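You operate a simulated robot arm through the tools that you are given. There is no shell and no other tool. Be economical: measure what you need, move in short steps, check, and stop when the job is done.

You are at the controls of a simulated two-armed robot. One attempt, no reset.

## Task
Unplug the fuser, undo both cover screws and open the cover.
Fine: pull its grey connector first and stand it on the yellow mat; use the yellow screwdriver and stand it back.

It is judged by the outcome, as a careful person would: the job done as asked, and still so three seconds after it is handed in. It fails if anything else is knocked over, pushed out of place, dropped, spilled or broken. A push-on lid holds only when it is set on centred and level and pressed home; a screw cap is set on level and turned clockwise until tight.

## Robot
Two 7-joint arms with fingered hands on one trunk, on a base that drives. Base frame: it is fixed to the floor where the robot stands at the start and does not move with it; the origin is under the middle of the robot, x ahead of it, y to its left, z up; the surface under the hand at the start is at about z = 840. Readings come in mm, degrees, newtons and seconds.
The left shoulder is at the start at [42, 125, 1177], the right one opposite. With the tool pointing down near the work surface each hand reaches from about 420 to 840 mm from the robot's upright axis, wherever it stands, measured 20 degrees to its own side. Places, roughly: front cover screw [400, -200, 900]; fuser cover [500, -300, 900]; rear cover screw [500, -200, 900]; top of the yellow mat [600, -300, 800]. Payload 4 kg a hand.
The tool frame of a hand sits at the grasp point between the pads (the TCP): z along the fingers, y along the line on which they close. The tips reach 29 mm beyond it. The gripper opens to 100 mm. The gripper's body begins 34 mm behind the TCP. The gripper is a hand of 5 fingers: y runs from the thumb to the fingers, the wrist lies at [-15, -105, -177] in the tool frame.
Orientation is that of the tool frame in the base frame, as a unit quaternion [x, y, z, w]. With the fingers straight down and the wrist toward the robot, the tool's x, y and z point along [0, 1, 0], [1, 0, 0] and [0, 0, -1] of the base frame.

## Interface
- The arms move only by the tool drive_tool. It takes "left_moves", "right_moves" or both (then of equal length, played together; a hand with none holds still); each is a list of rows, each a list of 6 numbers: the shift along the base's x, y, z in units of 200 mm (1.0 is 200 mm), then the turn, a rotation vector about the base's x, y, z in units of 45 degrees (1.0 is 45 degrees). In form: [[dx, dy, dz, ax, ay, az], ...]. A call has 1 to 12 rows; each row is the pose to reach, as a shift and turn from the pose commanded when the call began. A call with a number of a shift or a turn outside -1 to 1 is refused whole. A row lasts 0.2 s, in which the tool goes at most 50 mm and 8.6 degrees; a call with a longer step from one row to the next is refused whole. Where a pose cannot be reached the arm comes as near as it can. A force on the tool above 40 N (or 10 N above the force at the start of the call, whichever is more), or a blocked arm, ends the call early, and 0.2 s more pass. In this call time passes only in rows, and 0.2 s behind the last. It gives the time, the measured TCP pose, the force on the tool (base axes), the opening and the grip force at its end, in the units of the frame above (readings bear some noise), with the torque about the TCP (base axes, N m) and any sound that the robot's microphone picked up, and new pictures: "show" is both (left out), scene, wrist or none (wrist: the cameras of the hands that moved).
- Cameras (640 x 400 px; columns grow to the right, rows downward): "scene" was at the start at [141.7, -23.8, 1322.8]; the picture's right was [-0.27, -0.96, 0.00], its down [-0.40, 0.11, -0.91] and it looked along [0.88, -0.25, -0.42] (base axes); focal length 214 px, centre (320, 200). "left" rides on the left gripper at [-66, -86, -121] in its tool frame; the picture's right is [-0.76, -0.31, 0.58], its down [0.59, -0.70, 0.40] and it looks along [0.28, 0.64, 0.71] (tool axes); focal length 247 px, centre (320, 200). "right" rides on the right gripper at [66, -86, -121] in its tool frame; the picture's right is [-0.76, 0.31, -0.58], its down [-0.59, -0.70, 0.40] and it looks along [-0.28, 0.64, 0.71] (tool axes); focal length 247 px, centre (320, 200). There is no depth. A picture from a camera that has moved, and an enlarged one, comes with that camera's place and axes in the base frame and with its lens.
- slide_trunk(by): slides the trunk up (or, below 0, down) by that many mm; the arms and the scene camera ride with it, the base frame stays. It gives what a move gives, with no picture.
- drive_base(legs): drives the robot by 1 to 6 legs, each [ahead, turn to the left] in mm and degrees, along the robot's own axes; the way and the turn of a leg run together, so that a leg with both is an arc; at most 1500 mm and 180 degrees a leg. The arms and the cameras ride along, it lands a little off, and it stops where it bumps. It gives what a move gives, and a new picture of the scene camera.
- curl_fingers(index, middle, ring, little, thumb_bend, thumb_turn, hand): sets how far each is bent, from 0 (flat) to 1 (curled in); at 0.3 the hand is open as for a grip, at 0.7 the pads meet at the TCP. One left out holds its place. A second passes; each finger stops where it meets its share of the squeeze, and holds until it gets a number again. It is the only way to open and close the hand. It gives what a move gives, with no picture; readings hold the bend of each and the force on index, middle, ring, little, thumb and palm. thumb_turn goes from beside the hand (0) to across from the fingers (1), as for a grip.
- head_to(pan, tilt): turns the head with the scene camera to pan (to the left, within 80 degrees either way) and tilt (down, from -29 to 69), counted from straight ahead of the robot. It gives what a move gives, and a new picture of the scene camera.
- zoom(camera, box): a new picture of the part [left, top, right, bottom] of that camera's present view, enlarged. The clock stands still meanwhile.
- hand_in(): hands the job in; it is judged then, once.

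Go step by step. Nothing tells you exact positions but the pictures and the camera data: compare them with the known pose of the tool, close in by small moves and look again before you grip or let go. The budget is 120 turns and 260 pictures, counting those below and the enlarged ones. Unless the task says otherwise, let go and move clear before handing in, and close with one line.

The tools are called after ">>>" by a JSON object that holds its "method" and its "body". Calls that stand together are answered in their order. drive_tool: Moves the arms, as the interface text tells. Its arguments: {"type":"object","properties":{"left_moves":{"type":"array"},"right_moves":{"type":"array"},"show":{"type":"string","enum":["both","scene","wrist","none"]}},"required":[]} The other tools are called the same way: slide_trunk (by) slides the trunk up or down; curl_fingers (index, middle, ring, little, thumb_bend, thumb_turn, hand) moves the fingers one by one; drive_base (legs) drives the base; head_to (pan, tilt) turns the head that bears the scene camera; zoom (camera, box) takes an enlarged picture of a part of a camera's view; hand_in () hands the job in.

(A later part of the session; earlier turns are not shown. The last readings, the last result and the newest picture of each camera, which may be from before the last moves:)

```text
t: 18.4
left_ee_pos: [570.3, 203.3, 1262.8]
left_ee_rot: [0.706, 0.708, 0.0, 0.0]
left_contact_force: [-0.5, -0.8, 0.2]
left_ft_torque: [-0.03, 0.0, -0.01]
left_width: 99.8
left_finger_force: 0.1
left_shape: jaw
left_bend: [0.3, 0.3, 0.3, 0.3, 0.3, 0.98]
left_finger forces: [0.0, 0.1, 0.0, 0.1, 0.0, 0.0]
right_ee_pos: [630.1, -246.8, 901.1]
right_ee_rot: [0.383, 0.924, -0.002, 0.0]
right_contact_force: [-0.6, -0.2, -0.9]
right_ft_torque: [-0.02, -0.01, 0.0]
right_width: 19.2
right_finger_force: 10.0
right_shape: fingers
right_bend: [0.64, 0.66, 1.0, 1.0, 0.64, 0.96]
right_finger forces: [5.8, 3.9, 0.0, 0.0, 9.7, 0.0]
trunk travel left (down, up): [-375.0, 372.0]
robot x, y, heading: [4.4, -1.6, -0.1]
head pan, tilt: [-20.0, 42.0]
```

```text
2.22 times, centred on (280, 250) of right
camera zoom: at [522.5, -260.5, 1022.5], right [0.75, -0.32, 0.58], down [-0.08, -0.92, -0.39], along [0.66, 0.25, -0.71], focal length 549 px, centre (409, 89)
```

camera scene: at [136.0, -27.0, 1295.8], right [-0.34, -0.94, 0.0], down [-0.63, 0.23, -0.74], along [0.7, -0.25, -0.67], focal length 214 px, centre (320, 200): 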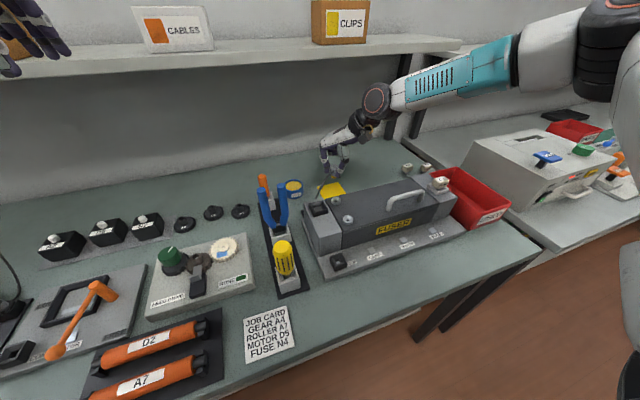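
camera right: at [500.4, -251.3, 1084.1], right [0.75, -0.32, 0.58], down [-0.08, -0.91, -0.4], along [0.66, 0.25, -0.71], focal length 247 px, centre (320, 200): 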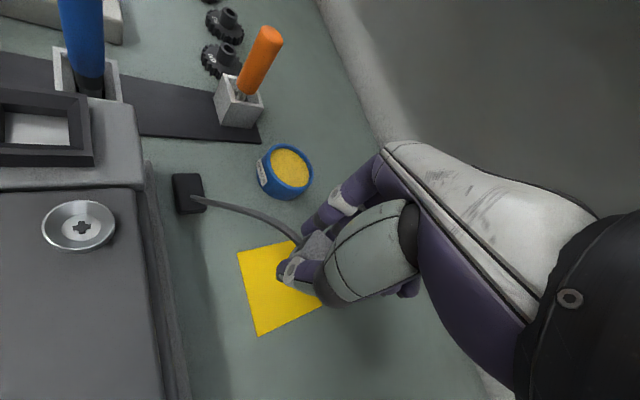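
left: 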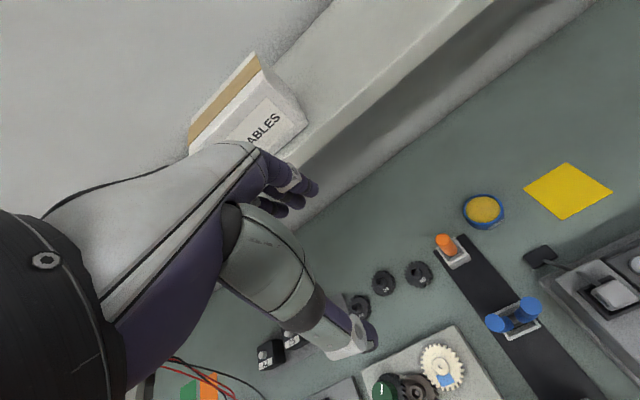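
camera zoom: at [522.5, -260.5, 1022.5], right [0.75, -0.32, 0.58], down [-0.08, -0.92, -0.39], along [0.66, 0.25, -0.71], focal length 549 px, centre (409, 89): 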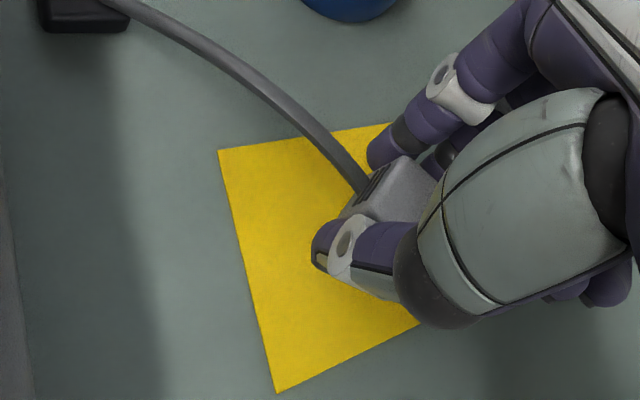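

>>> {"method": "drive_tool", "body": {"right_moves": [[0, 0, -0.01, 0, 0, 0], [0, 0, -0.02, 0, 0, 0], [0, 0, -0.03, 0, 0, 0], [0, 0, -0.04, 0, 0, 0]], "show": "none"}}

>>> {"method": "zoom", "body": {"camera": "scene", "box": [310, 165, 350, 195]}}

```text
t: 19.4
left_ee_pos: [569.8, 203.7, 1263.2]
left_ee_rot: [0.706, 0.708, -0.001, 0.0]
left_contact_force: [0.3, 0.2, -0.3]
left_ft_torque: [0.03, -0.01, -0.02]
left_width: 99.9
left_finger_force: 0.0
left_shape: jaw
left_bend: [0.3, 0.3, 0.3, 0.3, 0.3, 0.98]
left_finger forces: [0.0, 0.0, 0.0, 0.0, 0.0, 0.1]
right_ee_pos: [628.7, -246.3, 895.2]
right_ee_rot: [0.383, 0.924, -0.002, 0.001]
right_contact_force: [0.5, -0.4, -0.4]
right_ft_torque: [-0.01, 0.02, 0.03]
right_width: 19.3
right_finger_force: 9.5
right_shape: fingers
right_bend: [0.64, 0.66, 1.0, 1.0, 0.64, 0.96]
right_finger forces: [5.8, 3.9, 0.1, 0.0, 9.6, 0.1]
trunk travel left (down, up): [-375.0, 372.0]
robot x, y, heading: [2.1, -1.4, -0.1]
head pan, tilt: [-20.0, 42.0]
```

```text
13.33 times, centred on (330, 180) of scene
camera zoom: at [135.9, -27.1, 1295.8], right [-0.34, -0.94, 0.0], down [-0.63, 0.23, -0.74], along [0.7, -0.25, -0.67], focal length 2860 px, centre (187, 467)
```

zoom: 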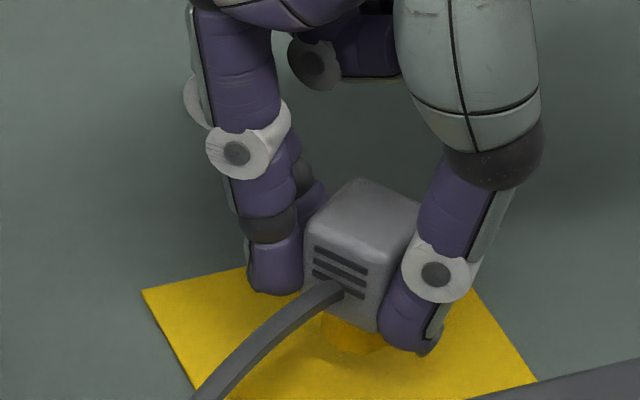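

>>> {"method": "drive_tool", "body": {"right_moves": [[0, 0, -0.01, 0, 0, 0], [0, 0, -0.02, 0, 0, 0], [0, 0, -0.03, 0, 0, 0], [0, 0, -0.04, 0, 0, 0], [0, 0, -0.05, 0, 0, 0]], "show": "none"}}

>>> {"method": "zoom", "body": {"camera": "scene", "box": [310, 165, 350, 195]}}

```text
t: 20.6
left_ee_pos: [570.4, 203.2, 1263.5]
left_ee_rot: [0.707, 0.707, 0.0, -0.001]
left_contact_force: [0.2, -0.2, 0.3]
left_ft_torque: [0.0, 0.0, -0.02]
left_width: 99.4
left_finger_force: 0.0
left_shape: jaw
left_bend: [0.3, 0.3, 0.3, 0.3, 0.3, 0.98]
left_finger forces: [0.0, 0.0, 0.0, 0.1, 0.1, 0.0]
right_ee_pos: [628.9, -246.1, 885.0]
right_ee_rot: [0.383, 0.924, -0.002, 0.002]
right_contact_force: [-0.5, 0.1, 0.1]
right_ft_torque: [0.01, 0.0, 0.04]
right_width: 19.2
right_finger_force: 9.6
right_shape: fingers
right_bend: [0.64, 0.66, 1.0, 1.0, 0.64, 0.96]
right_finger forces: [5.8, 4.0, 0.0, 0.0, 9.8, 0.0]
trunk travel left (down, up): [-375.0, 372.0]
robot x, y, heading: [3.6, -0.9, 0.2]
head pan, tilt: [-20.0, 42.0]
```

```text
13.33 times, centred on (330, 180) of scene
camera zoom: at [135.9, -27.1, 1295.8], right [-0.34, -0.94, 0.0], down [-0.63, 0.23, -0.74], along [0.7, -0.25, -0.67], focal length 2860 px, centre (187, 467)
```

zoom: 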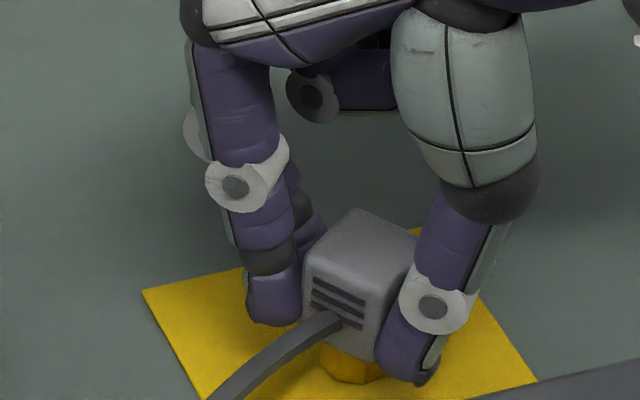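

Still no contact. I'll keep lowering in 2 mm steps.

>>> {"method": "drive_tool", "body": {"right_moves": [[0, 0, -0.01, 0, 0, 0], [0, 0, -0.02, 0, 0, 0], [0, 0, -0.03, 0, 0, 0], [0, 0, -0.04, 0, 0, 0]], "show": "none"}}

>>> {"method": "zoom", "body": {"camera": "scene", "box": [310, 165, 350, 195]}}

```text
t: 21.6
left_ee_pos: [569.2, 204.4, 1264.8]
left_ee_rot: [0.706, 0.708, 0.0, 0.0]
left_contact_force: [0.3, -0.3, -0.4]
left_ft_torque: [-0.01, -0.02, -0.03]
left_width: 99.9
left_finger_force: 0.2
left_shape: jaw
left_bend: [0.3, 0.3, 0.3, 0.3, 0.3, 0.98]
left_finger forces: [0.0, 0.0, 0.1, 0.0, 0.1, 0.0]
right_ee_pos: [630.1, -246.9, 881.1]
right_ee_rot: [0.383, 0.924, 0.0, 0.005]
right_contact_force: [4.8, 0.2, 20.0]
right_ft_torque: [-0.02, 0.02, 0.04]
right_width: 18.8
right_finger_force: 13.5
right_shape: fingers
right_bend: [0.64, 0.66, 1.0, 1.0, 0.65, 0.95]
right_finger forces: [8.6, 6.9, 0.0, 0.1, 11.2, 0.0]
trunk travel left (down, up): [-375.0, 372.0]
robot x, y, heading: [6.7, -2.9, 0.4]
head pan, tilt: [-20.0, 42.0]
```

```text
13.33 times, centred on (330, 180) of scene
camera zoom: at [134.6, -26.3, 1296.2], right [-0.34, -0.94, 0.0], down [-0.63, 0.23, -0.74], along [0.7, -0.25, -0.67], focal length 2860 px, centre (187, 467)
```

zoom: 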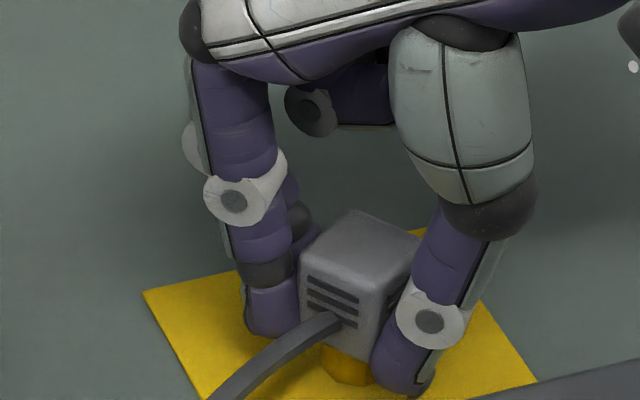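

It touches the mat now (20 N). Ease off, then release slowly.

>>> {"method": "drive_tool", "body": {"right_moves": [[0, 0, 0.015, 0, 0, 0]], "show": "none"}}

>>> {"method": "curl_fingers", "body": {"hand": "right", "index": 0.6, "middle": 0.6, "thumb_bend": 0.6}}

>>> {"method": "curl_fingers", "body": {"hand": "right", "index": 0.5, "middle": 0.5, "thumb_bend": 0.5}}

>>> {"method": "zoom", "body": {"camera": "scene", "box": [310, 165, 350, 195]}}

```text
t: 22.0
left_ee_pos: [569.0, 204.2, 1265.1]
left_ee_rot: [0.706, 0.708, 0.0, 0.0]
left_contact_force: [0.2, 0.1, -1.1]
left_ft_torque: [0.01, -0.01, 0.02]
left_width: 99.9
left_finger_force: 0.2
left_shape: jaw
left_bend: [0.3, 0.3, 0.3, 0.3, 0.3, 0.98]
left_finger forces: [0.0, 0.1, 0.0, 0.0, 0.0, 0.0]
right_ee_pos: [629.6, -246.9, 881.5]
right_ee_rot: [0.383, 0.924, -0.002, 0.002]
right_contact_force: [6.3, 2.0, 14.9]
right_ft_torque: [0.06, -0.14, 0.02]
right_width: 18.9
right_finger_force: 13.1
right_shape: fingers
right_bend: [0.63, 0.66, 1.0, 1.0, 0.66, 0.96]
right_finger forces: [8.8, 7.4, 0.0, 0.0, 9.2, 0.0]
trunk travel left (down, up): [-375.0, 372.0]
robot x, y, heading: [4.3, -1.2, 0.0]
head pan, tilt: [-20.0, 42.0]
```

```text
t: 23.0
left_ee_pos: [570.4, 204.5, 1262.7]
left_ee_rot: [0.706, 0.708, 0.0, 0.0]
left_contact_force: [1.0, -0.6, 0.1]
left_ft_torque: [0.03, 0.04, -0.01]
left_width: 99.7
left_finger_force: 0.1
left_shape: jaw
left_bend: [0.3, 0.3, 0.3, 0.3, 0.3, 0.98]
left_finger forces: [0.0, 0.0, 0.0, 0.0, 0.0, 0.0]
right_ee_pos: [628.3, -248.6, 880.6]
right_ee_rot: [0.382, 0.924, -0.002, 0.001]
right_contact_force: [0.5, 0.7, -0.3]
right_ft_torque: [0.0, 0.0, 0.02]
right_width: 25.4
right_finger_force: 0.2
right_shape: fingers
right_bend: [0.6, 0.6, 1.0, 1.0, 0.6, 0.97]
right_finger forces: [0.1, 0.0, 0.1, 0.0, 0.0, 0.1]
trunk travel left (down, up): [-375.0, 372.0]
robot x, y, heading: [4.8, 2.2, 0.1]
head pan, tilt: [-20.0, 42.0]
```

```text
t: 24.0
left_ee_pos: [568.9, 204.3, 1263.7]
left_ee_rot: [0.706, 0.708, 0.0, 0.0]
left_contact_force: [0.1, -1.0, 0.1]
left_ft_torque: [0.01, 0.02, 0.01]
left_width: 99.6
left_finger_force: 0.0
left_shape: jaw
left_bend: [0.3, 0.3, 0.3, 0.3, 0.3, 0.98]
left_finger forces: [0.0, 0.0, 0.0, 0.0, 0.0, 0.1]
right_ee_pos: [630.1, -246.5, 879.5]
right_ee_rot: [0.383, 0.924, -0.001, 0.001]
right_contact_force: [-0.7, 0.3, -0.3]
right_ft_torque: [0.01, 0.0, -0.03]
right_width: 49.7
right_finger_force: 0.1
right_shape: fingers
right_bend: [0.5, 0.5, 1.0, 1.0, 0.5, 0.97]
right_finger forces: [0.0, 0.0, 0.1, 0.0, 0.1, 0.0]
trunk travel left (down, up): [-375.0, 372.0]
robot x, y, heading: [5.2, -1.1, -0.1]
head pan, tilt: [-20.0, 42.0]
```

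```text
13.33 times, centred on (330, 180) of scene
camera zoom: at [135.9, -27.1, 1295.8], right [-0.34, -0.94, 0.0], down [-0.63, 0.23, -0.74], along [0.7, -0.25, -0.67], focal length 2860 px, centre (187, 467)
```

zoom: 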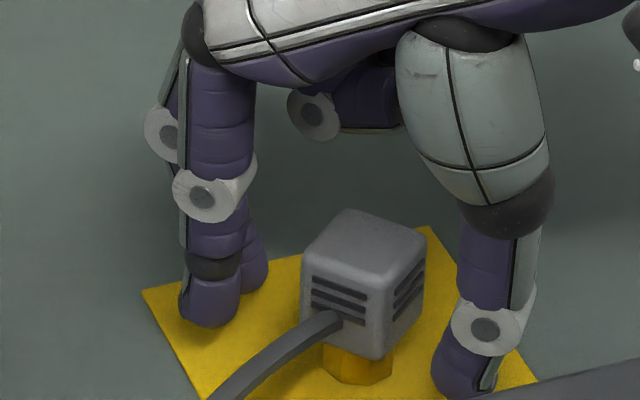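

It stands on the mat. Open a little more, then lift straight up and check it stays.

>>> {"method": "curl_fingers", "body": {"hand": "right", "index": 0.45, "middle": 0.45, "thumb_bend": 0.45}}

>>> {"method": "drive_tool", "body": {"right_moves": [[0, 0, 0.1, 0, 0, 0], [0, 0, 0.3, 0, 0, 0], [0, 0, 0.5, 0, 0, 0], [0, 0, 0.7, 0, 0, 0], [0, 0, 0.9, 0, 0, 0]]}}

>>> {"method": "zoom", "body": {"camera": "scene", "box": [290, 150, 370, 200]}}

```text
t: 25.0
left_ee_pos: [569.3, 204.1, 1263.8]
left_ee_rot: [0.707, 0.708, 0.0, 0.0]
left_contact_force: [0.0, 0.3, -1.2]
left_ft_torque: [0.02, 0.0, 0.0]
left_width: 99.7
left_finger_force: 0.1
left_shape: jaw
left_bend: [0.3, 0.3, 0.3, 0.3, 0.3, 0.98]
left_finger forces: [0.0, 0.1, 0.1, 0.1, 0.0, 0.0]
right_ee_pos: [628.4, -246.1, 878.9]
right_ee_rot: [0.383, 0.924, -0.001, 0.001]
right_contact_force: [-0.6, -0.3, 0.2]
right_ft_torque: [0.03, 0.01, -0.05]
right_width: 62.3
right_finger_force: 0.0
right_shape: fingers
right_bend: [0.45, 0.45, 1.0, 1.0, 0.45, 0.97]
right_finger forces: [0.0, 0.0, 0.1, 0.1, 0.1, 0.0]
trunk travel left (down, up): [-375.0, 372.0]
robot x, y, heading: [1.9, -4.1, -0.0]
head pan, tilt: [-20.0, 42.0]
```

```text
t: 26.2
left_ee_pos: [569.0, 203.9, 1263.4]
left_ee_rot: [0.707, 0.707, 0.001, 0.0]
left_contact_force: [0.0, 0.2, -0.3]
left_ft_torque: [0.01, -0.01, 0.02]
left_width: 99.7
left_finger_force: 0.0
left_shape: jaw
left_bend: [0.3, 0.3, 0.3, 0.3, 0.3, 0.98]
left_finger forces: [0.0, 0.0, 0.1, 0.0, 0.1, 0.0]
right_ee_pos: [629.6, -247.2, 1061.3]
right_ee_rot: [0.384, 0.924, -0.002, 0.0]
right_contact_force: [-0.5, 0.4, -0.2]
right_ft_torque: [0.04, -0.02, -0.02]
right_width: 62.0
right_finger_force: 0.1
right_shape: fingers
right_bend: [0.45, 0.45, 1.0, 1.0, 0.45, 0.98]
right_finger forces: [0.1, 0.1, 0.0, 0.0, 0.0, 0.0]
trunk travel left (down, up): [-375.0, 372.0]
robot x, y, heading: [3.7, 2.7, 0.2]
head pan, tilt: [-20.0, 42.0]
camera scene: at [135.5, -26.7, 1295.9], right [-0.34, -0.94, 0.0], down [-0.63, 0.23, -0.74], along [0.7, -0.25, -0.67], focal length 214 px, centre (320, 200)
camera right: at [521.8, -260.4, 1180.9], right [0.75, -0.32, 0.58], down [-0.08, -0.92, -0.39], along [0.65, 0.25, -0.71], focal length 247 px, centre (320, 200)
```

scene: 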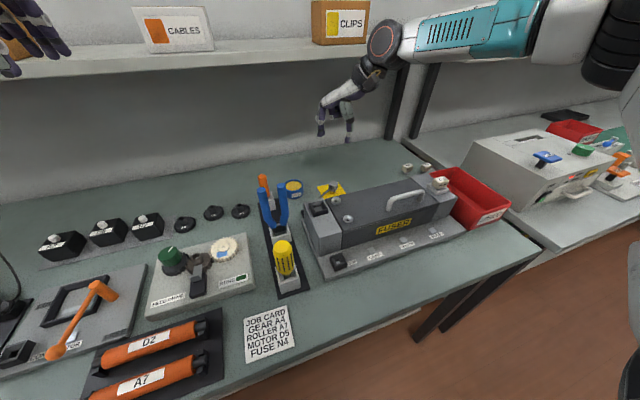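
right: 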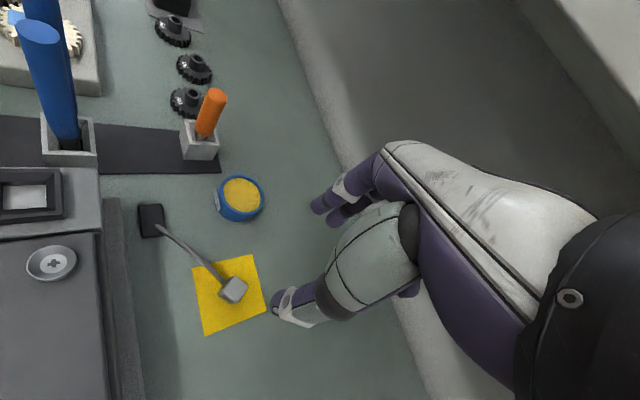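

```text
8.00 times, centred on (330, 175) of scene
camera zoom: at [135.5, -26.7, 1295.9], right [-0.34, -0.94, 0.0], down [-0.63, 0.23, -0.74], along [0.7, -0.25, -0.67], focal length 1716 px, centre (240, 400)
```

zoom: 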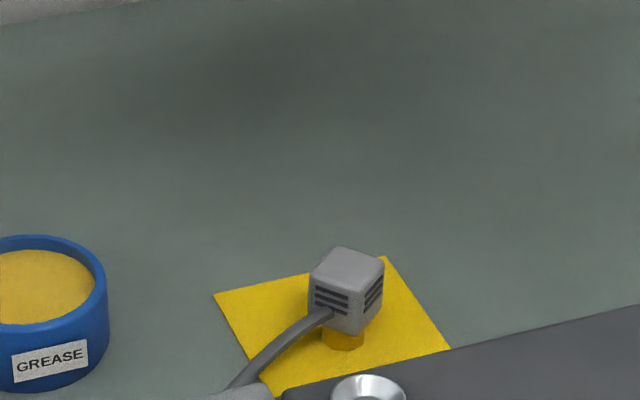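

The connector stands on the mat. Now back off to reach the yellow screwdriver (about (376,-42), handle top z≈974).

>>> {"method": "drive_base", "body": {"legs": [[-93, 0]]}}

>>> {"method": "drive_tool", "body": {"right_moves": [[-0.1, 0.1, 0.1, 0, 0, -0.17], [-0.2, 0.2, 0.2, 0, 0, -0.34], [-0.3, 0.3, 0.2, 0, 0, -0.51], [-0.4, 0.45, 0.2, 0, 0, -0.68], [-0.5, 0.6, 0.2, 0, 0, -0.85], [-0.6, 0.75, 0.2, 0, 0, -1.0], [-0.7, 0.9, 0.2, 0, 0, -1.0]], "show": "none"}}

>>> {"method": "head_to", "body": {"pan": -10, "tilt": 42}}

```text
t: 27.3
left_ee_pos: [476.7, 203.2, 1264.9]
left_ee_rot: [0.707, 0.707, 0.001, 0.0]
left_contact_force: [-0.8, 0.0, 0.3]
left_ft_torque: [-0.01, -0.04, 0.0]
left_width: 99.6
left_finger_force: 0.0
left_shape: jaw
left_bend: [0.3, 0.3, 0.3, 0.3, 0.3, 0.98]
left_finger forces: [0.0, 0.0, 0.1, 0.0, 0.1, 0.0]
right_ee_pos: [535.3, -247.7, 1060.9]
right_ee_rot: [0.384, 0.923, -0.001, 0.002]
right_contact_force: [-0.1, 0.4, -1.0]
right_ft_torque: [0.01, 0.02, 0.04]
right_width: 62.2
right_finger_force: 0.0
right_shape: fingers
right_bend: [0.45, 0.45, 1.0, 1.0, 0.45, 0.98]
right_finger forces: [0.0, 0.1, 0.0, 0.1, 0.1, 0.0]
trunk travel left (down, up): [-375.0, 372.0]
robot x, y, heading: [-88.2, -1.3, 0.2]
head pan, tilt: [-20.0, 42.0]
camera scene: at [41.8, -27.4, 1296.1], right [-0.34, -0.94, 0.0], down [-0.63, 0.23, -0.74], along [0.7, -0.25, -0.67], focal length 214 px, centre (320, 200)
```

scene: 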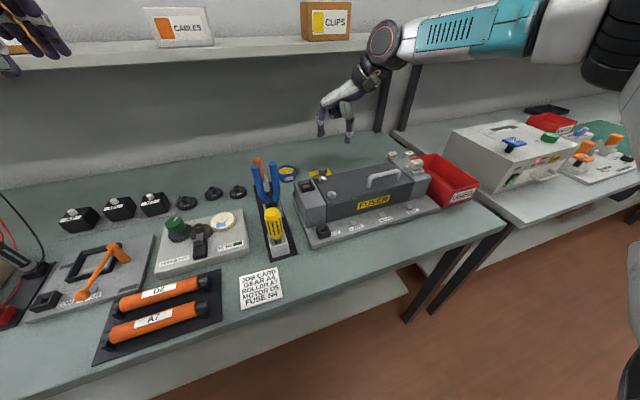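

```text
t: 28.9
left_ee_pos: [478.2, 203.1, 1264.0]
left_ee_rot: [0.707, 0.707, -0.001, -0.001]
left_contact_force: [0.5, -0.4, -0.4]
left_ft_torque: [-0.01, -0.02, -0.01]
left_width: 99.6
left_finger_force: 0.1
left_shape: jaw
left_bend: [0.3, 0.3, 0.3, 0.3, 0.3, 0.98]
left_finger forces: [0.0, 0.0, 0.0, 0.0, 0.0, 0.0]
right_ee_pos: [398.5, -65.7, 1099.4]
right_ee_rot: [0.708, 0.706, -0.002, 0.001]
right_contact_force: [0.4, -0.2, 0.2]
right_ft_torque: [0.0, 0.02, -0.01]
right_width: 62.3
right_finger_force: 0.0
right_shape: fingers
right_bend: [0.45, 0.45, 1.0, 1.0, 0.45, 0.98]
right_finger forces: [0.1, 0.0, 0.1, 0.1, 0.1, 0.0]
trunk travel left (down, up): [-375.0, 372.0]
robot x, y, heading: [-88.7, 1.5, -0.0]
head pan, tilt: [-20.0, 42.0]
```

```text
t: 29.7
left_ee_pos: [477.6, 202.6, 1264.7]
left_ee_rot: [0.707, 0.707, 0.0, 0.0]
left_contact_force: [0.2, -0.1, -0.2]
left_ft_torque: [0.02, 0.03, -0.01]
left_width: 99.8
left_finger_force: 0.0
left_shape: jaw
left_bend: [0.3, 0.3, 0.3, 0.3, 0.3, 0.98]
left_finger forces: [0.0, 0.1, 0.0, 0.0, 0.0, 0.0]
right_ee_pos: [398.8, -65.6, 1100.0]
right_ee_rot: [0.708, 0.706, -0.002, 0.001]
right_contact_force: [0.1, -0.2, 0.2]
right_ft_torque: [0.04, -0.01, -0.04]
right_width: 62.3
right_finger_force: 0.0
right_shape: fingers
right_bend: [0.45, 0.45, 1.0, 1.0, 0.45, 0.98]
right_finger forces: [0.0, 0.1, 0.0, 0.1, 0.1, 0.1]
trunk travel left (down, up): [-375.0, 372.0]
robot x, y, heading: [-89.1, -1.9, 0.0]
head pan, tilt: [-10.0, 42.0]
camera scene: at [47.3, -13.2, 1295.9], right [-0.17, -0.98, 0.0], down [-0.66, 0.12, -0.74], along [0.73, -0.13, -0.67], focal length 214 px, centre (320, 200)
```

scene: 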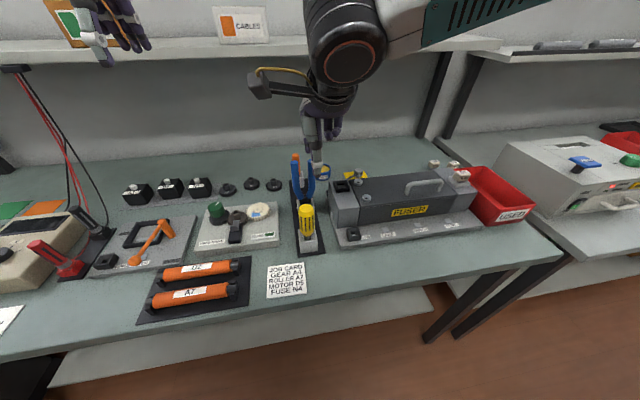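

>>> {"method": "drive_tool", "body": {"right_moves": [[-0.03, 0.03, 0, 0, 0, -0.17], [-0.06, 0.06, 0, 0, 0, -0.34], [-0.09, 0.09, 0, 0, 0, -0.51], [-0.1125, 0.118, 0, 0, 0, -0.68], [-0.1125, 0.118, 0, 0, 0, -0.85], [-0.1125, 0.118, 0, 0, 0, -1.0]]}}

>>> {"method": "zoom", "body": {"camera": "scene", "box": [260, 130, 360, 200]}}

```text
t: 31.1
left_ee_pos: [477.0, 202.7, 1265.2]
left_ee_rot: [0.707, 0.707, 0.0, 0.0]
left_contact_force: [-0.2, -0.1, -0.3]
left_ft_torque: [-0.04, -0.02, -0.03]
left_width: 99.6
left_finger_force: 0.0
left_shape: jaw
left_bend: [0.3, 0.3, 0.3, 0.3, 0.3, 0.98]
left_finger forces: [0.0, 0.0, 0.0, 0.1, 0.0, 0.0]
right_ee_pos: [357.8, -74.3, 1092.4]
right_ee_rot: [0.852, 0.524, -0.002, -0.001]
right_contact_force: [0.2, -0.1, 0.7]
right_ft_torque: [0.03, 0.0, -0.02]
right_width: 62.2
right_finger_force: 0.0
right_shape: fingers
right_bend: [0.45, 0.45, 1.0, 1.0, 0.45, 0.98]
right_finger forces: [0.1, 0.1, 0.1, 0.0, 0.0, 0.0]
right hand out of reach, approached as far as the arm can: row 2, 3, 4, 5, 6
trunk travel left (down, up): [-375.0, 372.0]
robot x, y, heading: [-87.1, -2.8, -0.2]
head pan, tilt: [-10.0, 42.0]
camera scene: at [47.3, -13.2, 1295.9], right [-0.17, -0.98, 0.0], down [-0.66, 0.12, -0.74], along [0.73, -0.13, -0.67], focal length 214 px, centre (320, 200)
camera right: at [311.3, 21.4, 1213.9], right [-0.07, -0.81, 0.58], down [-0.9, -0.21, -0.4], along [0.44, -0.54, -0.71], focal length 247 px, centre (320, 200)
```

scene: 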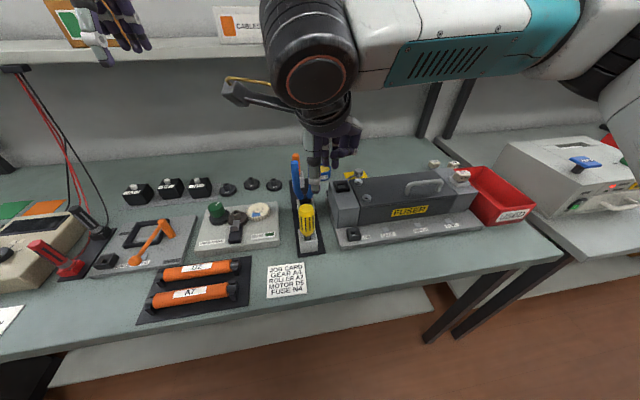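
right: 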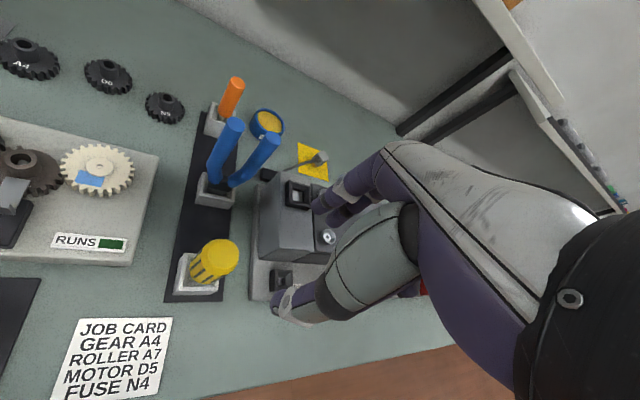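

```text
5.71 times, centred on (310, 165) of scene
camera zoom: at [47.3, -13.2, 1295.9], right [-0.17, -0.98, 0.0], down [-0.66, 0.12, -0.74], along [0.73, -0.13, -0.67], focal length 1226 px, centre (377, 400)
```

zoom: 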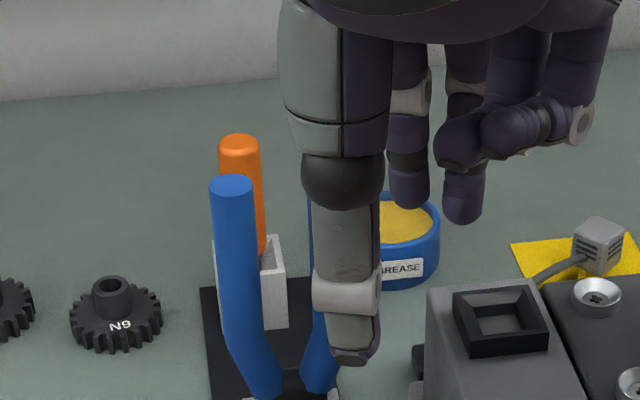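

The yaw limit shows when this close, so I'll back up another 70 mm for more freedom around the driver and screws.

>>> {"method": "drive_base", "body": {"legs": [[-70, 0]]}}

>>> {"method": "zoom", "body": {"camera": "right", "box": [160, 200, 320, 300]}}

```text
t: 32.1
left_ee_pos: [405.5, 202.0, 1264.9]
left_ee_rot: [0.707, 0.707, 0.0, 0.0]
left_contact_force: [-1.0, 0.3, -0.6]
left_ft_torque: [0.03, -0.02, -0.02]
left_width: 99.7
left_finger_force: 0.1
left_shape: jaw
left_bend: [0.3, 0.3, 0.3, 0.3, 0.3, 0.98]
left_finger forces: [0.1, 0.0, 0.0, 0.0, 0.0, 0.1]
right_ee_pos: [285.5, -75.9, 1094.5]
right_ee_rot: [0.852, 0.524, 0.0, -0.001]
right_contact_force: [-0.8, -0.8, 0.2]
right_ft_torque: [0.03, -0.06, -0.02]
right_width: 62.2
right_finger_force: 0.0
right_shape: fingers
right_bend: [0.45, 0.45, 1.0, 1.0, 0.45, 0.98]
right_finger forces: [0.0, 0.0, 0.0, 0.0, 0.0, 0.0]
trunk travel left (down, up): [-375.0, 372.0]
robot x, y, heading: [-159.8, 2.1, -0.0]
head pan, tilt: [-10.0, 42.0]
camera scene: at [-25.3, -13.3, 1296.2], right [-0.17, -0.98, 0.0], down [-0.66, 0.12, -0.74], along [0.73, -0.13, -0.67], focal length 214 px, centre (320, 200)
```

scene: 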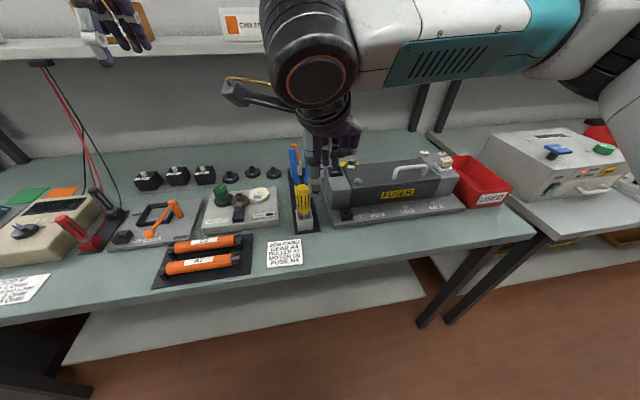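

```text
4.00 times, centred on (240, 250) of right
camera zoom: at [238.8, 21.2, 1214.8], right [-0.07, -0.81, 0.58], down [-0.89, -0.21, -0.4], along [0.44, -0.54, -0.71], focal length 988 px, centre (640, 0)
```

zoom: 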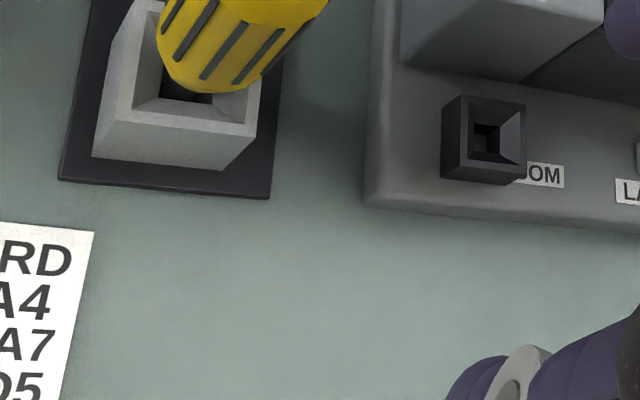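

>>> {"method": "drive_tool", "body": {"right_moves": [[0.15, 0.05, -0.05, 0, 0, 0], [0.3, 0.1, -0.1, 0, 0, -0.1], [0.45, 0.165, -0.17, 0, 0, -0.2], [0.45, 0.165, -0.17, 0, 0, -0.3], [0.45, 0.165, -0.17, 0, 0, -0.4]]}}

>>> {"method": "zoom", "body": {"camera": "right", "box": [160, 200, 400, 350]}}

>>> {"method": "zoom", "body": {"camera": "scene", "box": [260, 150, 360, 220]}}

```text
t: 33.3
left_ee_pos: [406.4, 202.6, 1264.3]
left_ee_rot: [0.707, 0.707, 0.0, 0.0]
left_contact_force: [0.9, -0.4, -0.8]
left_ft_torque: [-0.02, 0.03, -0.04]
left_width: 99.9
left_finger_force: 0.1
left_shape: jaw
left_bend: [0.3, 0.3, 0.3, 0.3, 0.3, 0.98]
left_finger forces: [0.1, 0.0, 0.1, 0.0, 0.1, 0.0]
right_ee_pos: [351.6, -120.5, 1066.9]
right_ee_rot: [0.924, 0.383, -0.001, 0.0]
right_contact_force: [0.1, 0.7, 0.6]
right_ft_torque: [-0.01, 0.01, 0.03]
right_width: 62.3
right_finger_force: 0.2
right_shape: fingers
right_bend: [0.45, 0.45, 1.0, 1.0, 0.45, 0.98]
right_finger forces: [0.1, 0.0, 0.0, 0.0, 0.1, 0.0]
right hand out of reach, approached as far as the arm can: row 1, 2, 3, 4, 5
trunk travel left (down, up): [-375.0, 372.0]
robot x, y, heading: [-159.1, -1.6, 0.2]
head pan, tilt: [-10.0, 42.0]
camera scene: at [-23.3, -13.3, 1295.9], right [-0.17, -0.98, 0.0], down [-0.66, 0.12, -0.74], along [0.73, -0.13, -0.67], focal length 214 px, centre (320, 200)
camera right: at [337.9, -14.5, 1188.5], right [-0.31, -0.75, 0.58], down [-0.92, 0.08, -0.4], along [0.25, -0.65, -0.71], focal length 247 px, centre (320, 200)
```

scene: 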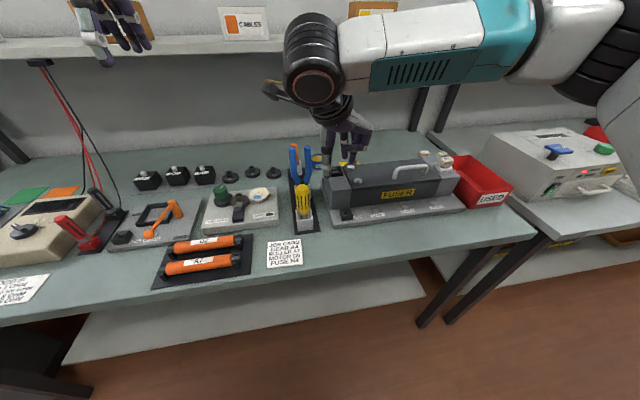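
right: 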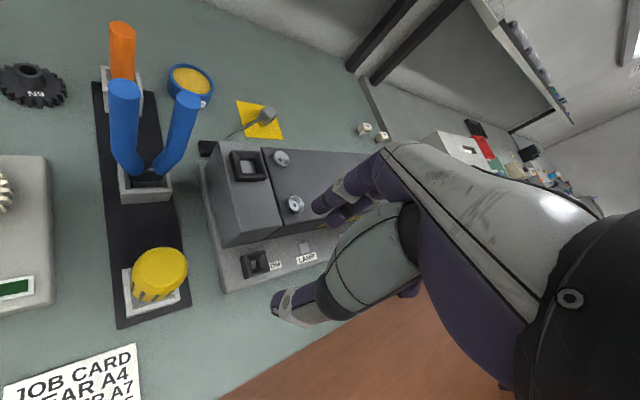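

```text
2.67 times, centred on (280, 275) of right
camera zoom: at [337.9, -14.5, 1188.5], right [-0.31, -0.75, 0.58], down [-0.92, 0.08, -0.4], along [0.25, -0.65, -0.71], focal length 659 px, centre (427, 0)
```

zoom: 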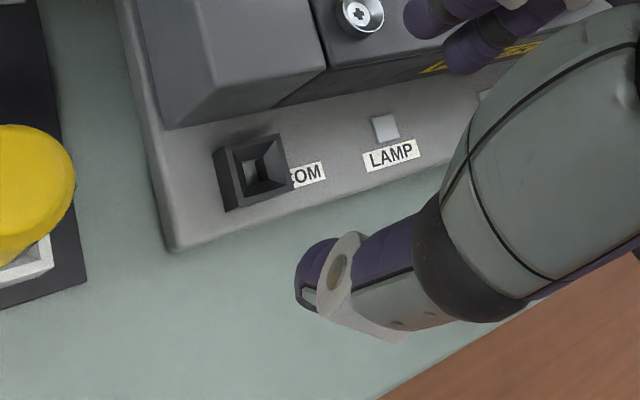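

```text
5.71 times, centred on (310, 185) of scene
camera zoom: at [-23.3, -13.3, 1295.9], right [-0.17, -0.98, 0.0], down [-0.66, 0.12, -0.74], along [0.73, -0.13, -0.67], focal length 1226 px, centre (377, 286)
```

zoom: 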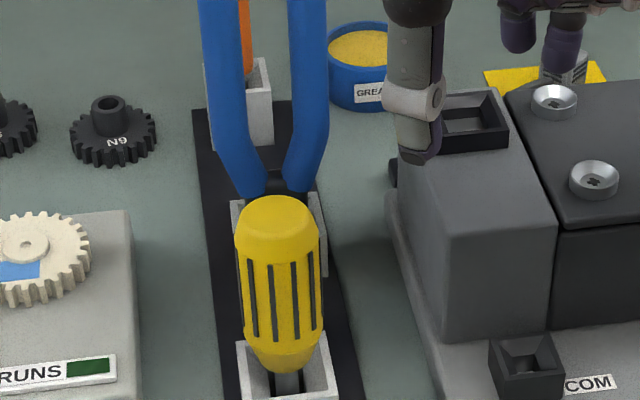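

At yaw −45° the arm can't reach the driver; I'll grip it with yaw 0 instead (it still allows −45° or more at the screws).

>>> {"method": "drive_tool", "body": {"right_moves": [[0.02, 0.03, 0, 0, 0, 0.17], [0.04, 0.08, 0, 0, 0, 0.34], [0.06, 0.13, 0, 0, 0, 0.51], [0.08, 0.2, 0, 0, 0, 0.68], [0.1, 0.28, 0, 0, 0, 0.85], [0.122, 0.35, 0, 0, 0, 1.0], [0.122, 0.39, -0.1, 0, 0, 1.0]]}}

>>> {"method": "zoom", "body": {"camera": "right", "box": [160, 200, 400, 350]}}

>>> {"method": "zoom", "body": {"camera": "scene", "box": [260, 150, 360, 220]}}

```text
t: 34.9
left_ee_pos: [407.3, 203.5, 1264.9]
left_ee_rot: [0.707, 0.707, 0.0, 0.0]
left_contact_force: [0.5, 1.0, -0.1]
left_ft_torque: [0.02, 0.02, -0.01]
left_width: 99.7
left_finger_force: 0.1
left_shape: jaw
left_bend: [0.3, 0.3, 0.3, 0.3, 0.3, 0.98]
left_finger forces: [0.1, 0.0, 0.0, 0.0, 0.0, 0.0]
right_ee_pos: [375.4, -45.2, 1046.9]
right_ee_rot: [0.706, 0.708, 0.0, -0.001]
right_contact_force: [-0.3, -0.2, 0.3]
right_ft_torque: [-0.02, 0.01, 0.03]
right_width: 62.3
right_finger_force: 0.1
right_shape: fingers
right_bend: [0.45, 0.45, 1.0, 1.0, 0.45, 0.98]
right_finger forces: [0.0, 0.0, 0.0, 0.1, 0.0, 0.1]
right hand out of reach, approached as far as the arm can: row 7
trunk travel left (down, up): [-375.0, 372.0]
robot x, y, heading: [-156.3, -0.7, -0.1]
head pan, tilt: [-10.0, 42.0]
camera scene: at [-23.2, -13.4, 1295.8], right [-0.17, -0.98, 0.0], down [-0.66, 0.12, -0.74], along [0.73, -0.13, -0.67], focal length 214 px, centre (320, 200)
camera right: at [290.2, 19.0, 1168.3], right [0.31, -0.76, 0.58], down [-0.7, -0.59, -0.4], along [0.64, -0.28, -0.71], focal length 247 px, centre (320, 200)
```

scene: 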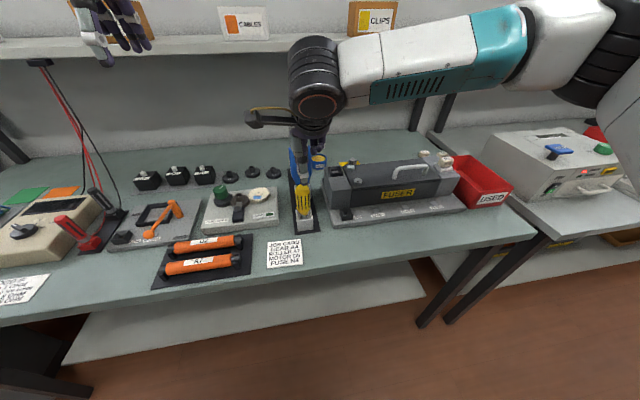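
right: 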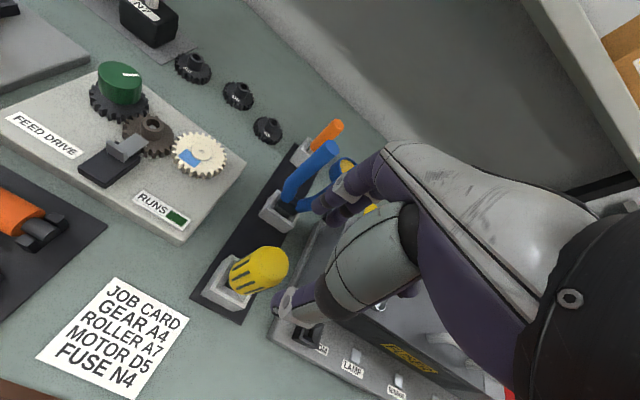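

```text
2.67 times, centred on (280, 275) of right
camera zoom: at [290.2, 19.0, 1168.3], right [0.31, -0.76, 0.58], down [-0.7, -0.59, -0.4], along [0.64, -0.28, -0.71], focal length 659 px, centre (427, 0)
```

zoom: 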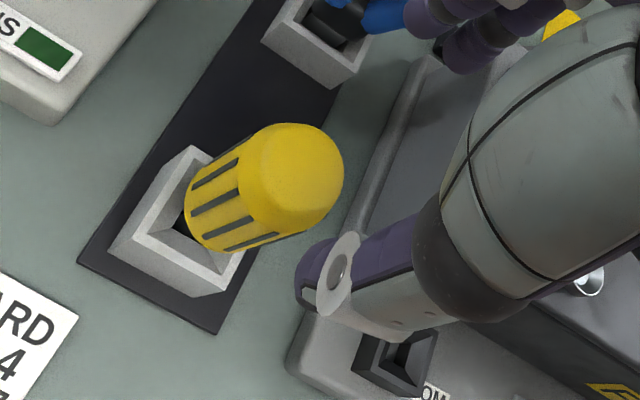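

```text
5.71 times, centred on (310, 185) of scene
camera zoom: at [-23.2, -13.4, 1295.8], right [-0.17, -0.98, 0.0], down [-0.66, 0.12, -0.74], along [0.73, -0.13, -0.67], focal length 1226 px, centre (377, 286)
```

zoom: 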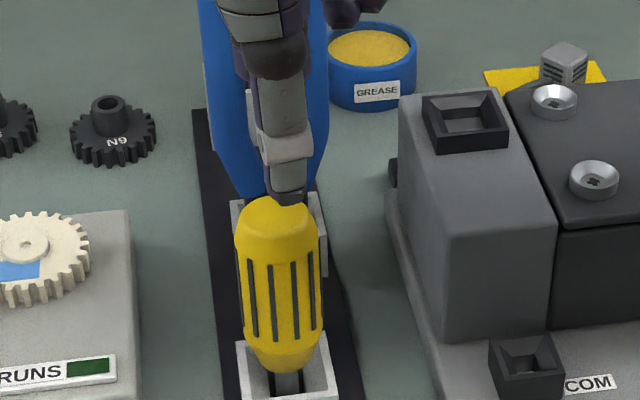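

>>> {"method": "drive_tool", "body": {"right_moves": [[0, 0, 0, 0, 0, 0.17], [0, 0, 0, 0, 0, 0.34], [0, 0, 0, 0, 0, 0.51], [0, 0, 0, 0, 0, 0.68], [0, 0, 0, 0, 0, 0.85], [-0.01, 0.015, -0.1, 0, 0, 1.0]]}}

>>> {"method": "zoom", "body": {"camera": "right", "box": [160, 200, 400, 350]}}

>>> {"method": "zoom", "body": {"camera": "scene", "box": [260, 150, 360, 220]}}

```text
t: 36.3
left_ee_pos: [408.0, 202.6, 1264.1]
left_ee_rot: [0.707, 0.707, 0.0, 0.0]
left_contact_force: [0.5, -0.7, -1.5]
left_ft_torque: [0.03, 0.02, 0.02]
left_width: 99.8
left_finger_force: 0.1
left_shape: jaw
left_bend: [0.3, 0.3, 0.3, 0.3, 0.3, 0.98]
left_finger forces: [0.0, 0.0, 0.0, 0.0, 0.0, 0.0]
right_ee_pos: [373.9, -42.1, 1025.6]
right_ee_rot: [0.381, 0.925, -0.002, 0.0]
right_contact_force: [0.4, 0.0, -0.3]
right_ft_torque: [0.01, 0.03, 0.0]
right_width: 62.5
right_finger_force: 0.1
right_shape: fingers
right_bend: [0.45, 0.45, 1.0, 1.0, 0.45, 0.98]
right_finger forces: [0.1, 0.0, 0.0, 0.1, 0.0, 0.0]
trunk travel left (down, up): [-375.0, 372.0]
robot x, y, heading: [-157.6, 0.6, 0.3]
head pan, tilt: [-10.0, 42.0]
camera scene: at [-22.7, -13.3, 1295.7], right [-0.17, -0.98, 0.0], down [-0.66, 0.12, -0.74], along [0.73, -0.13, -0.67], focal length 214 px, centre (320, 200)
camera right: at [267.0, -56.9, 1146.6], right [0.75, -0.31, 0.58], down [-0.08, -0.92, -0.4], along [0.65, 0.25, -0.71], focal length 247 px, centre (320, 200)
```

scene: 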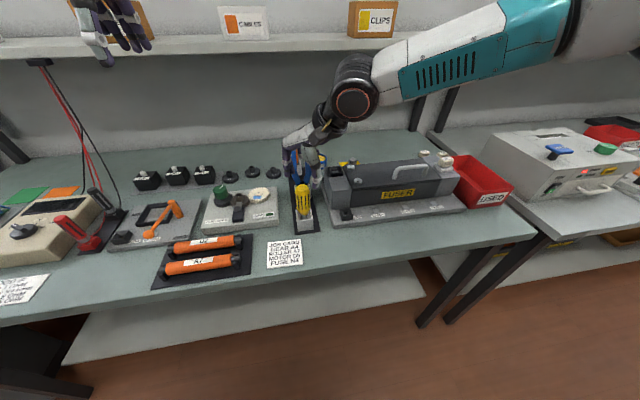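
right: 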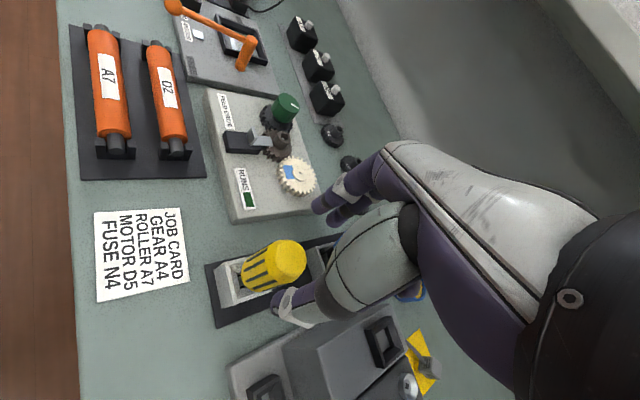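

```text
2.67 times, centred on (280, 275) of right
camera zoom: at [267.0, -56.9, 1146.6], right [0.75, -0.31, 0.58], down [-0.08, -0.92, -0.4], along [0.65, 0.25, -0.71], focal length 659 px, centre (427, 0)
```

zoom: 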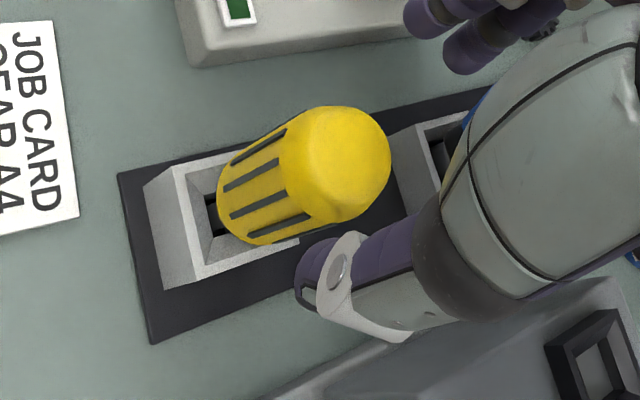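

```text
5.71 times, centred on (310, 185) of scene
camera zoom: at [-22.7, -13.3, 1295.7], right [-0.17, -0.98, 0.0], down [-0.66, 0.12, -0.74], along [0.73, -0.13, -0.67], focal length 1226 px, centre (377, 286)
```

zoom: 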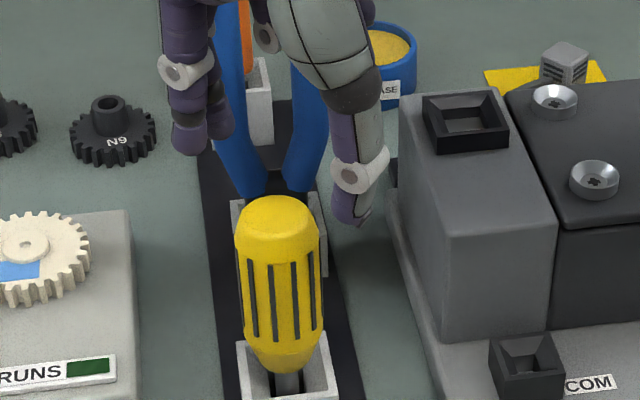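

>>> {"method": "curl_fingers", "body": {"hand": "right", "index": 0.39, "middle": 0.39, "thumb_bend": 0.39}}

>>> {"method": "drive_tool", "body": {"right_moves": [[-0.015, 0, -0.08, 0, 0, 0], [-0.015, 0, -0.16, 0, 0, 0]], "show": "none"}}

>>> {"method": "zoom", "body": {"camera": "right", "box": [200, 200, 400, 325]}}

>>> {"method": "zoom", "body": {"camera": "scene", "box": [270, 165, 340, 215]}}

```text
t: 37.3
left_ee_pos: [407.1, 200.9, 1264.1]
left_ee_rot: [0.708, 0.707, 0.0, 0.0]
left_contact_force: [0.3, 0.5, -0.7]
left_ft_torque: [0.02, -0.01, 0.01]
left_width: 99.9
left_finger_force: 0.0
left_shape: jaw
left_bend: [0.3, 0.3, 0.3, 0.3, 0.3, 0.98]
left_finger forces: [0.0, 0.0, 0.0, 0.0, 0.0, 0.0]
right_ee_pos: [373.9, -41.5, 1025.6]
right_ee_rot: [0.382, 0.924, -0.002, 0.0]
right_contact_force: [0.1, 0.0, 0.1]
right_ft_torque: [-0.01, 0.01, -0.03]
right_width: 76.9
right_finger_force: 0.1
right_shape: fingers
right_bend: [0.39, 0.39, 1.0, 1.0, 0.39, 0.98]
right_finger forces: [0.0, 0.0, 0.0, 0.1, 0.0, 0.0]
trunk travel left (down, up): [-375.0, 372.0]
robot x, y, heading: [-157.8, 0.5, 0.1]
head pan, tilt: [-10.0, 42.0]
```

```text
t: 37.9
left_ee_pos: [407.3, 202.9, 1264.0]
left_ee_rot: [0.707, 0.707, 0.0, 0.0]
left_contact_force: [-0.3, -0.8, -0.4]
left_ft_torque: [-0.02, 0.01, -0.02]
left_width: 99.8
left_finger_force: 0.1
left_shape: jaw
left_bend: [0.3, 0.3, 0.3, 0.3, 0.3, 0.98]
left_finger forces: [0.0, 0.0, 0.1, 0.0, 0.0, 0.1]
right_ee_pos: [371.5, -41.6, 993.3]
right_ee_rot: [0.381, 0.925, -0.002, 0.0]
right_contact_force: [0.3, -0.3, -0.4]
right_ft_torque: [0.01, 0.01, 0.0]
right_width: 76.7
right_finger_force: 0.1
right_shape: fingers
right_bend: [0.39, 0.39, 1.0, 1.0, 0.39, 0.98]
right_finger forces: [0.0, 0.1, 0.1, 0.0, 0.0, 0.0]
trunk travel left (down, up): [-375.0, 372.0]
robot x, y, heading: [-160.4, 1.8, 0.0]
head pan, tilt: [-10.0, 42.0]
```

```text
3.20 times, centred on (300, 262) of right
camera zoom: at [264.2, -56.9, 1114.9], right [0.75, -0.31, 0.58], down [-0.08, -0.92, -0.4], along [0.65, 0.25, -0.71], focal length 790 px, centre (384, 0)
```

zoom: 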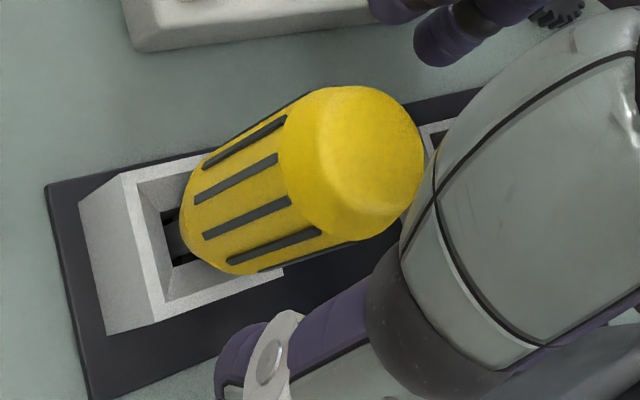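

```text
8.00 times, centred on (305, 190) of scene
camera zoom: at [-22.9, -13.5, 1295.8], right [-0.17, -0.98, 0.0], down [-0.66, 0.12, -0.74], along [0.73, -0.13, -0.67], focal length 1716 px, centre (440, 280)
```

zoom: 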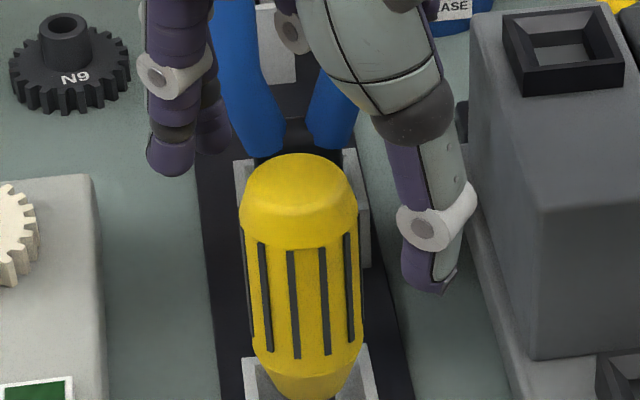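

>>> {"method": "drive_tool", "body": {"right_moves": [[0, 0, -0.06, 0, 0, 0], [0, 0, -0.12, 0, 0, 0], [0, 0, -0.18, 0, 0, 0]], "show": "none"}}

>>> {"method": "zoom", "body": {"camera": "right", "box": [200, 200, 400, 325]}}

>>> {"method": "zoom", "body": {"camera": "scene", "box": [270, 170, 340, 220]}}

```text
t: 38.7
left_ee_pos: [408.5, 202.9, 1264.1]
left_ee_rot: [0.707, 0.707, -0.001, -0.001]
left_contact_force: [-0.1, -0.3, 0.9]
left_ft_torque: [0.0, -0.03, 0.02]
left_width: 99.7
left_finger_force: 0.1
left_shape: jaw
left_bend: [0.3, 0.3, 0.3, 0.3, 0.3, 0.98]
left_finger forces: [0.1, 0.1, 0.0, 0.0, 0.1, 0.1]
right_ee_pos: [370.8, -43.4, 958.2]
right_ee_rot: [0.381, 0.925, -0.002, 0.001]
right_contact_force: [-0.3, -0.4, -1.1]
right_ft_torque: [0.03, -0.03, 0.0]
right_width: 77.1
right_finger_force: 0.1
right_shape: fingers
right_bend: [0.39, 0.39, 1.0, 1.0, 0.39, 0.98]
right_finger forces: [0.0, 0.0, 0.0, 0.0, 0.0, 0.0]
trunk travel left (down, up): [-375.0, 372.0]
robot x, y, heading: [-158.7, -0.9, 0.2]
head pan, tilt: [-10.0, 42.0]
```

```text
3.20 times, centred on (300, 262) of right
camera zoom: at [264.7, -57.4, 1078.9], right [0.75, -0.31, 0.58], down [-0.08, -0.92, -0.4], along [0.65, 0.25, -0.71], focal length 790 px, centre (384, 0)
```

zoom: 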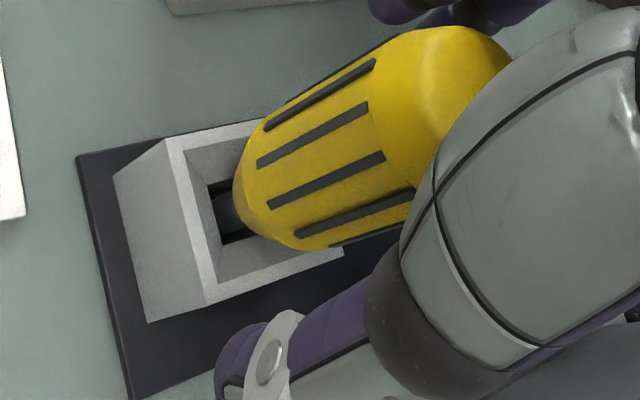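

```text
8.00 times, centred on (305, 195) of scene
camera zoom: at [-22.9, -13.4, 1295.8], right [-0.17, -0.98, 0.0], down [-0.66, 0.12, -0.74], along [0.73, -0.13, -0.67], focal length 1716 px, centre (440, 240)
```

zoom: 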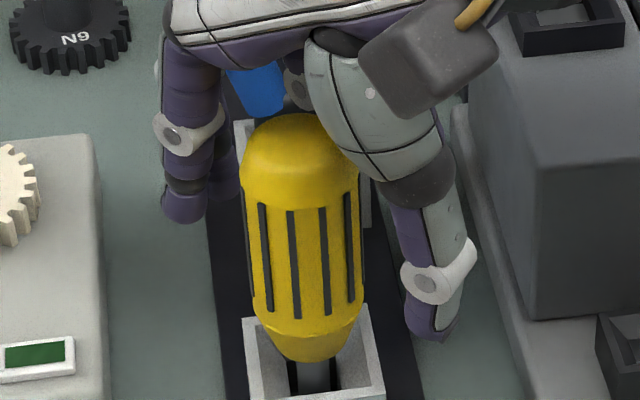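

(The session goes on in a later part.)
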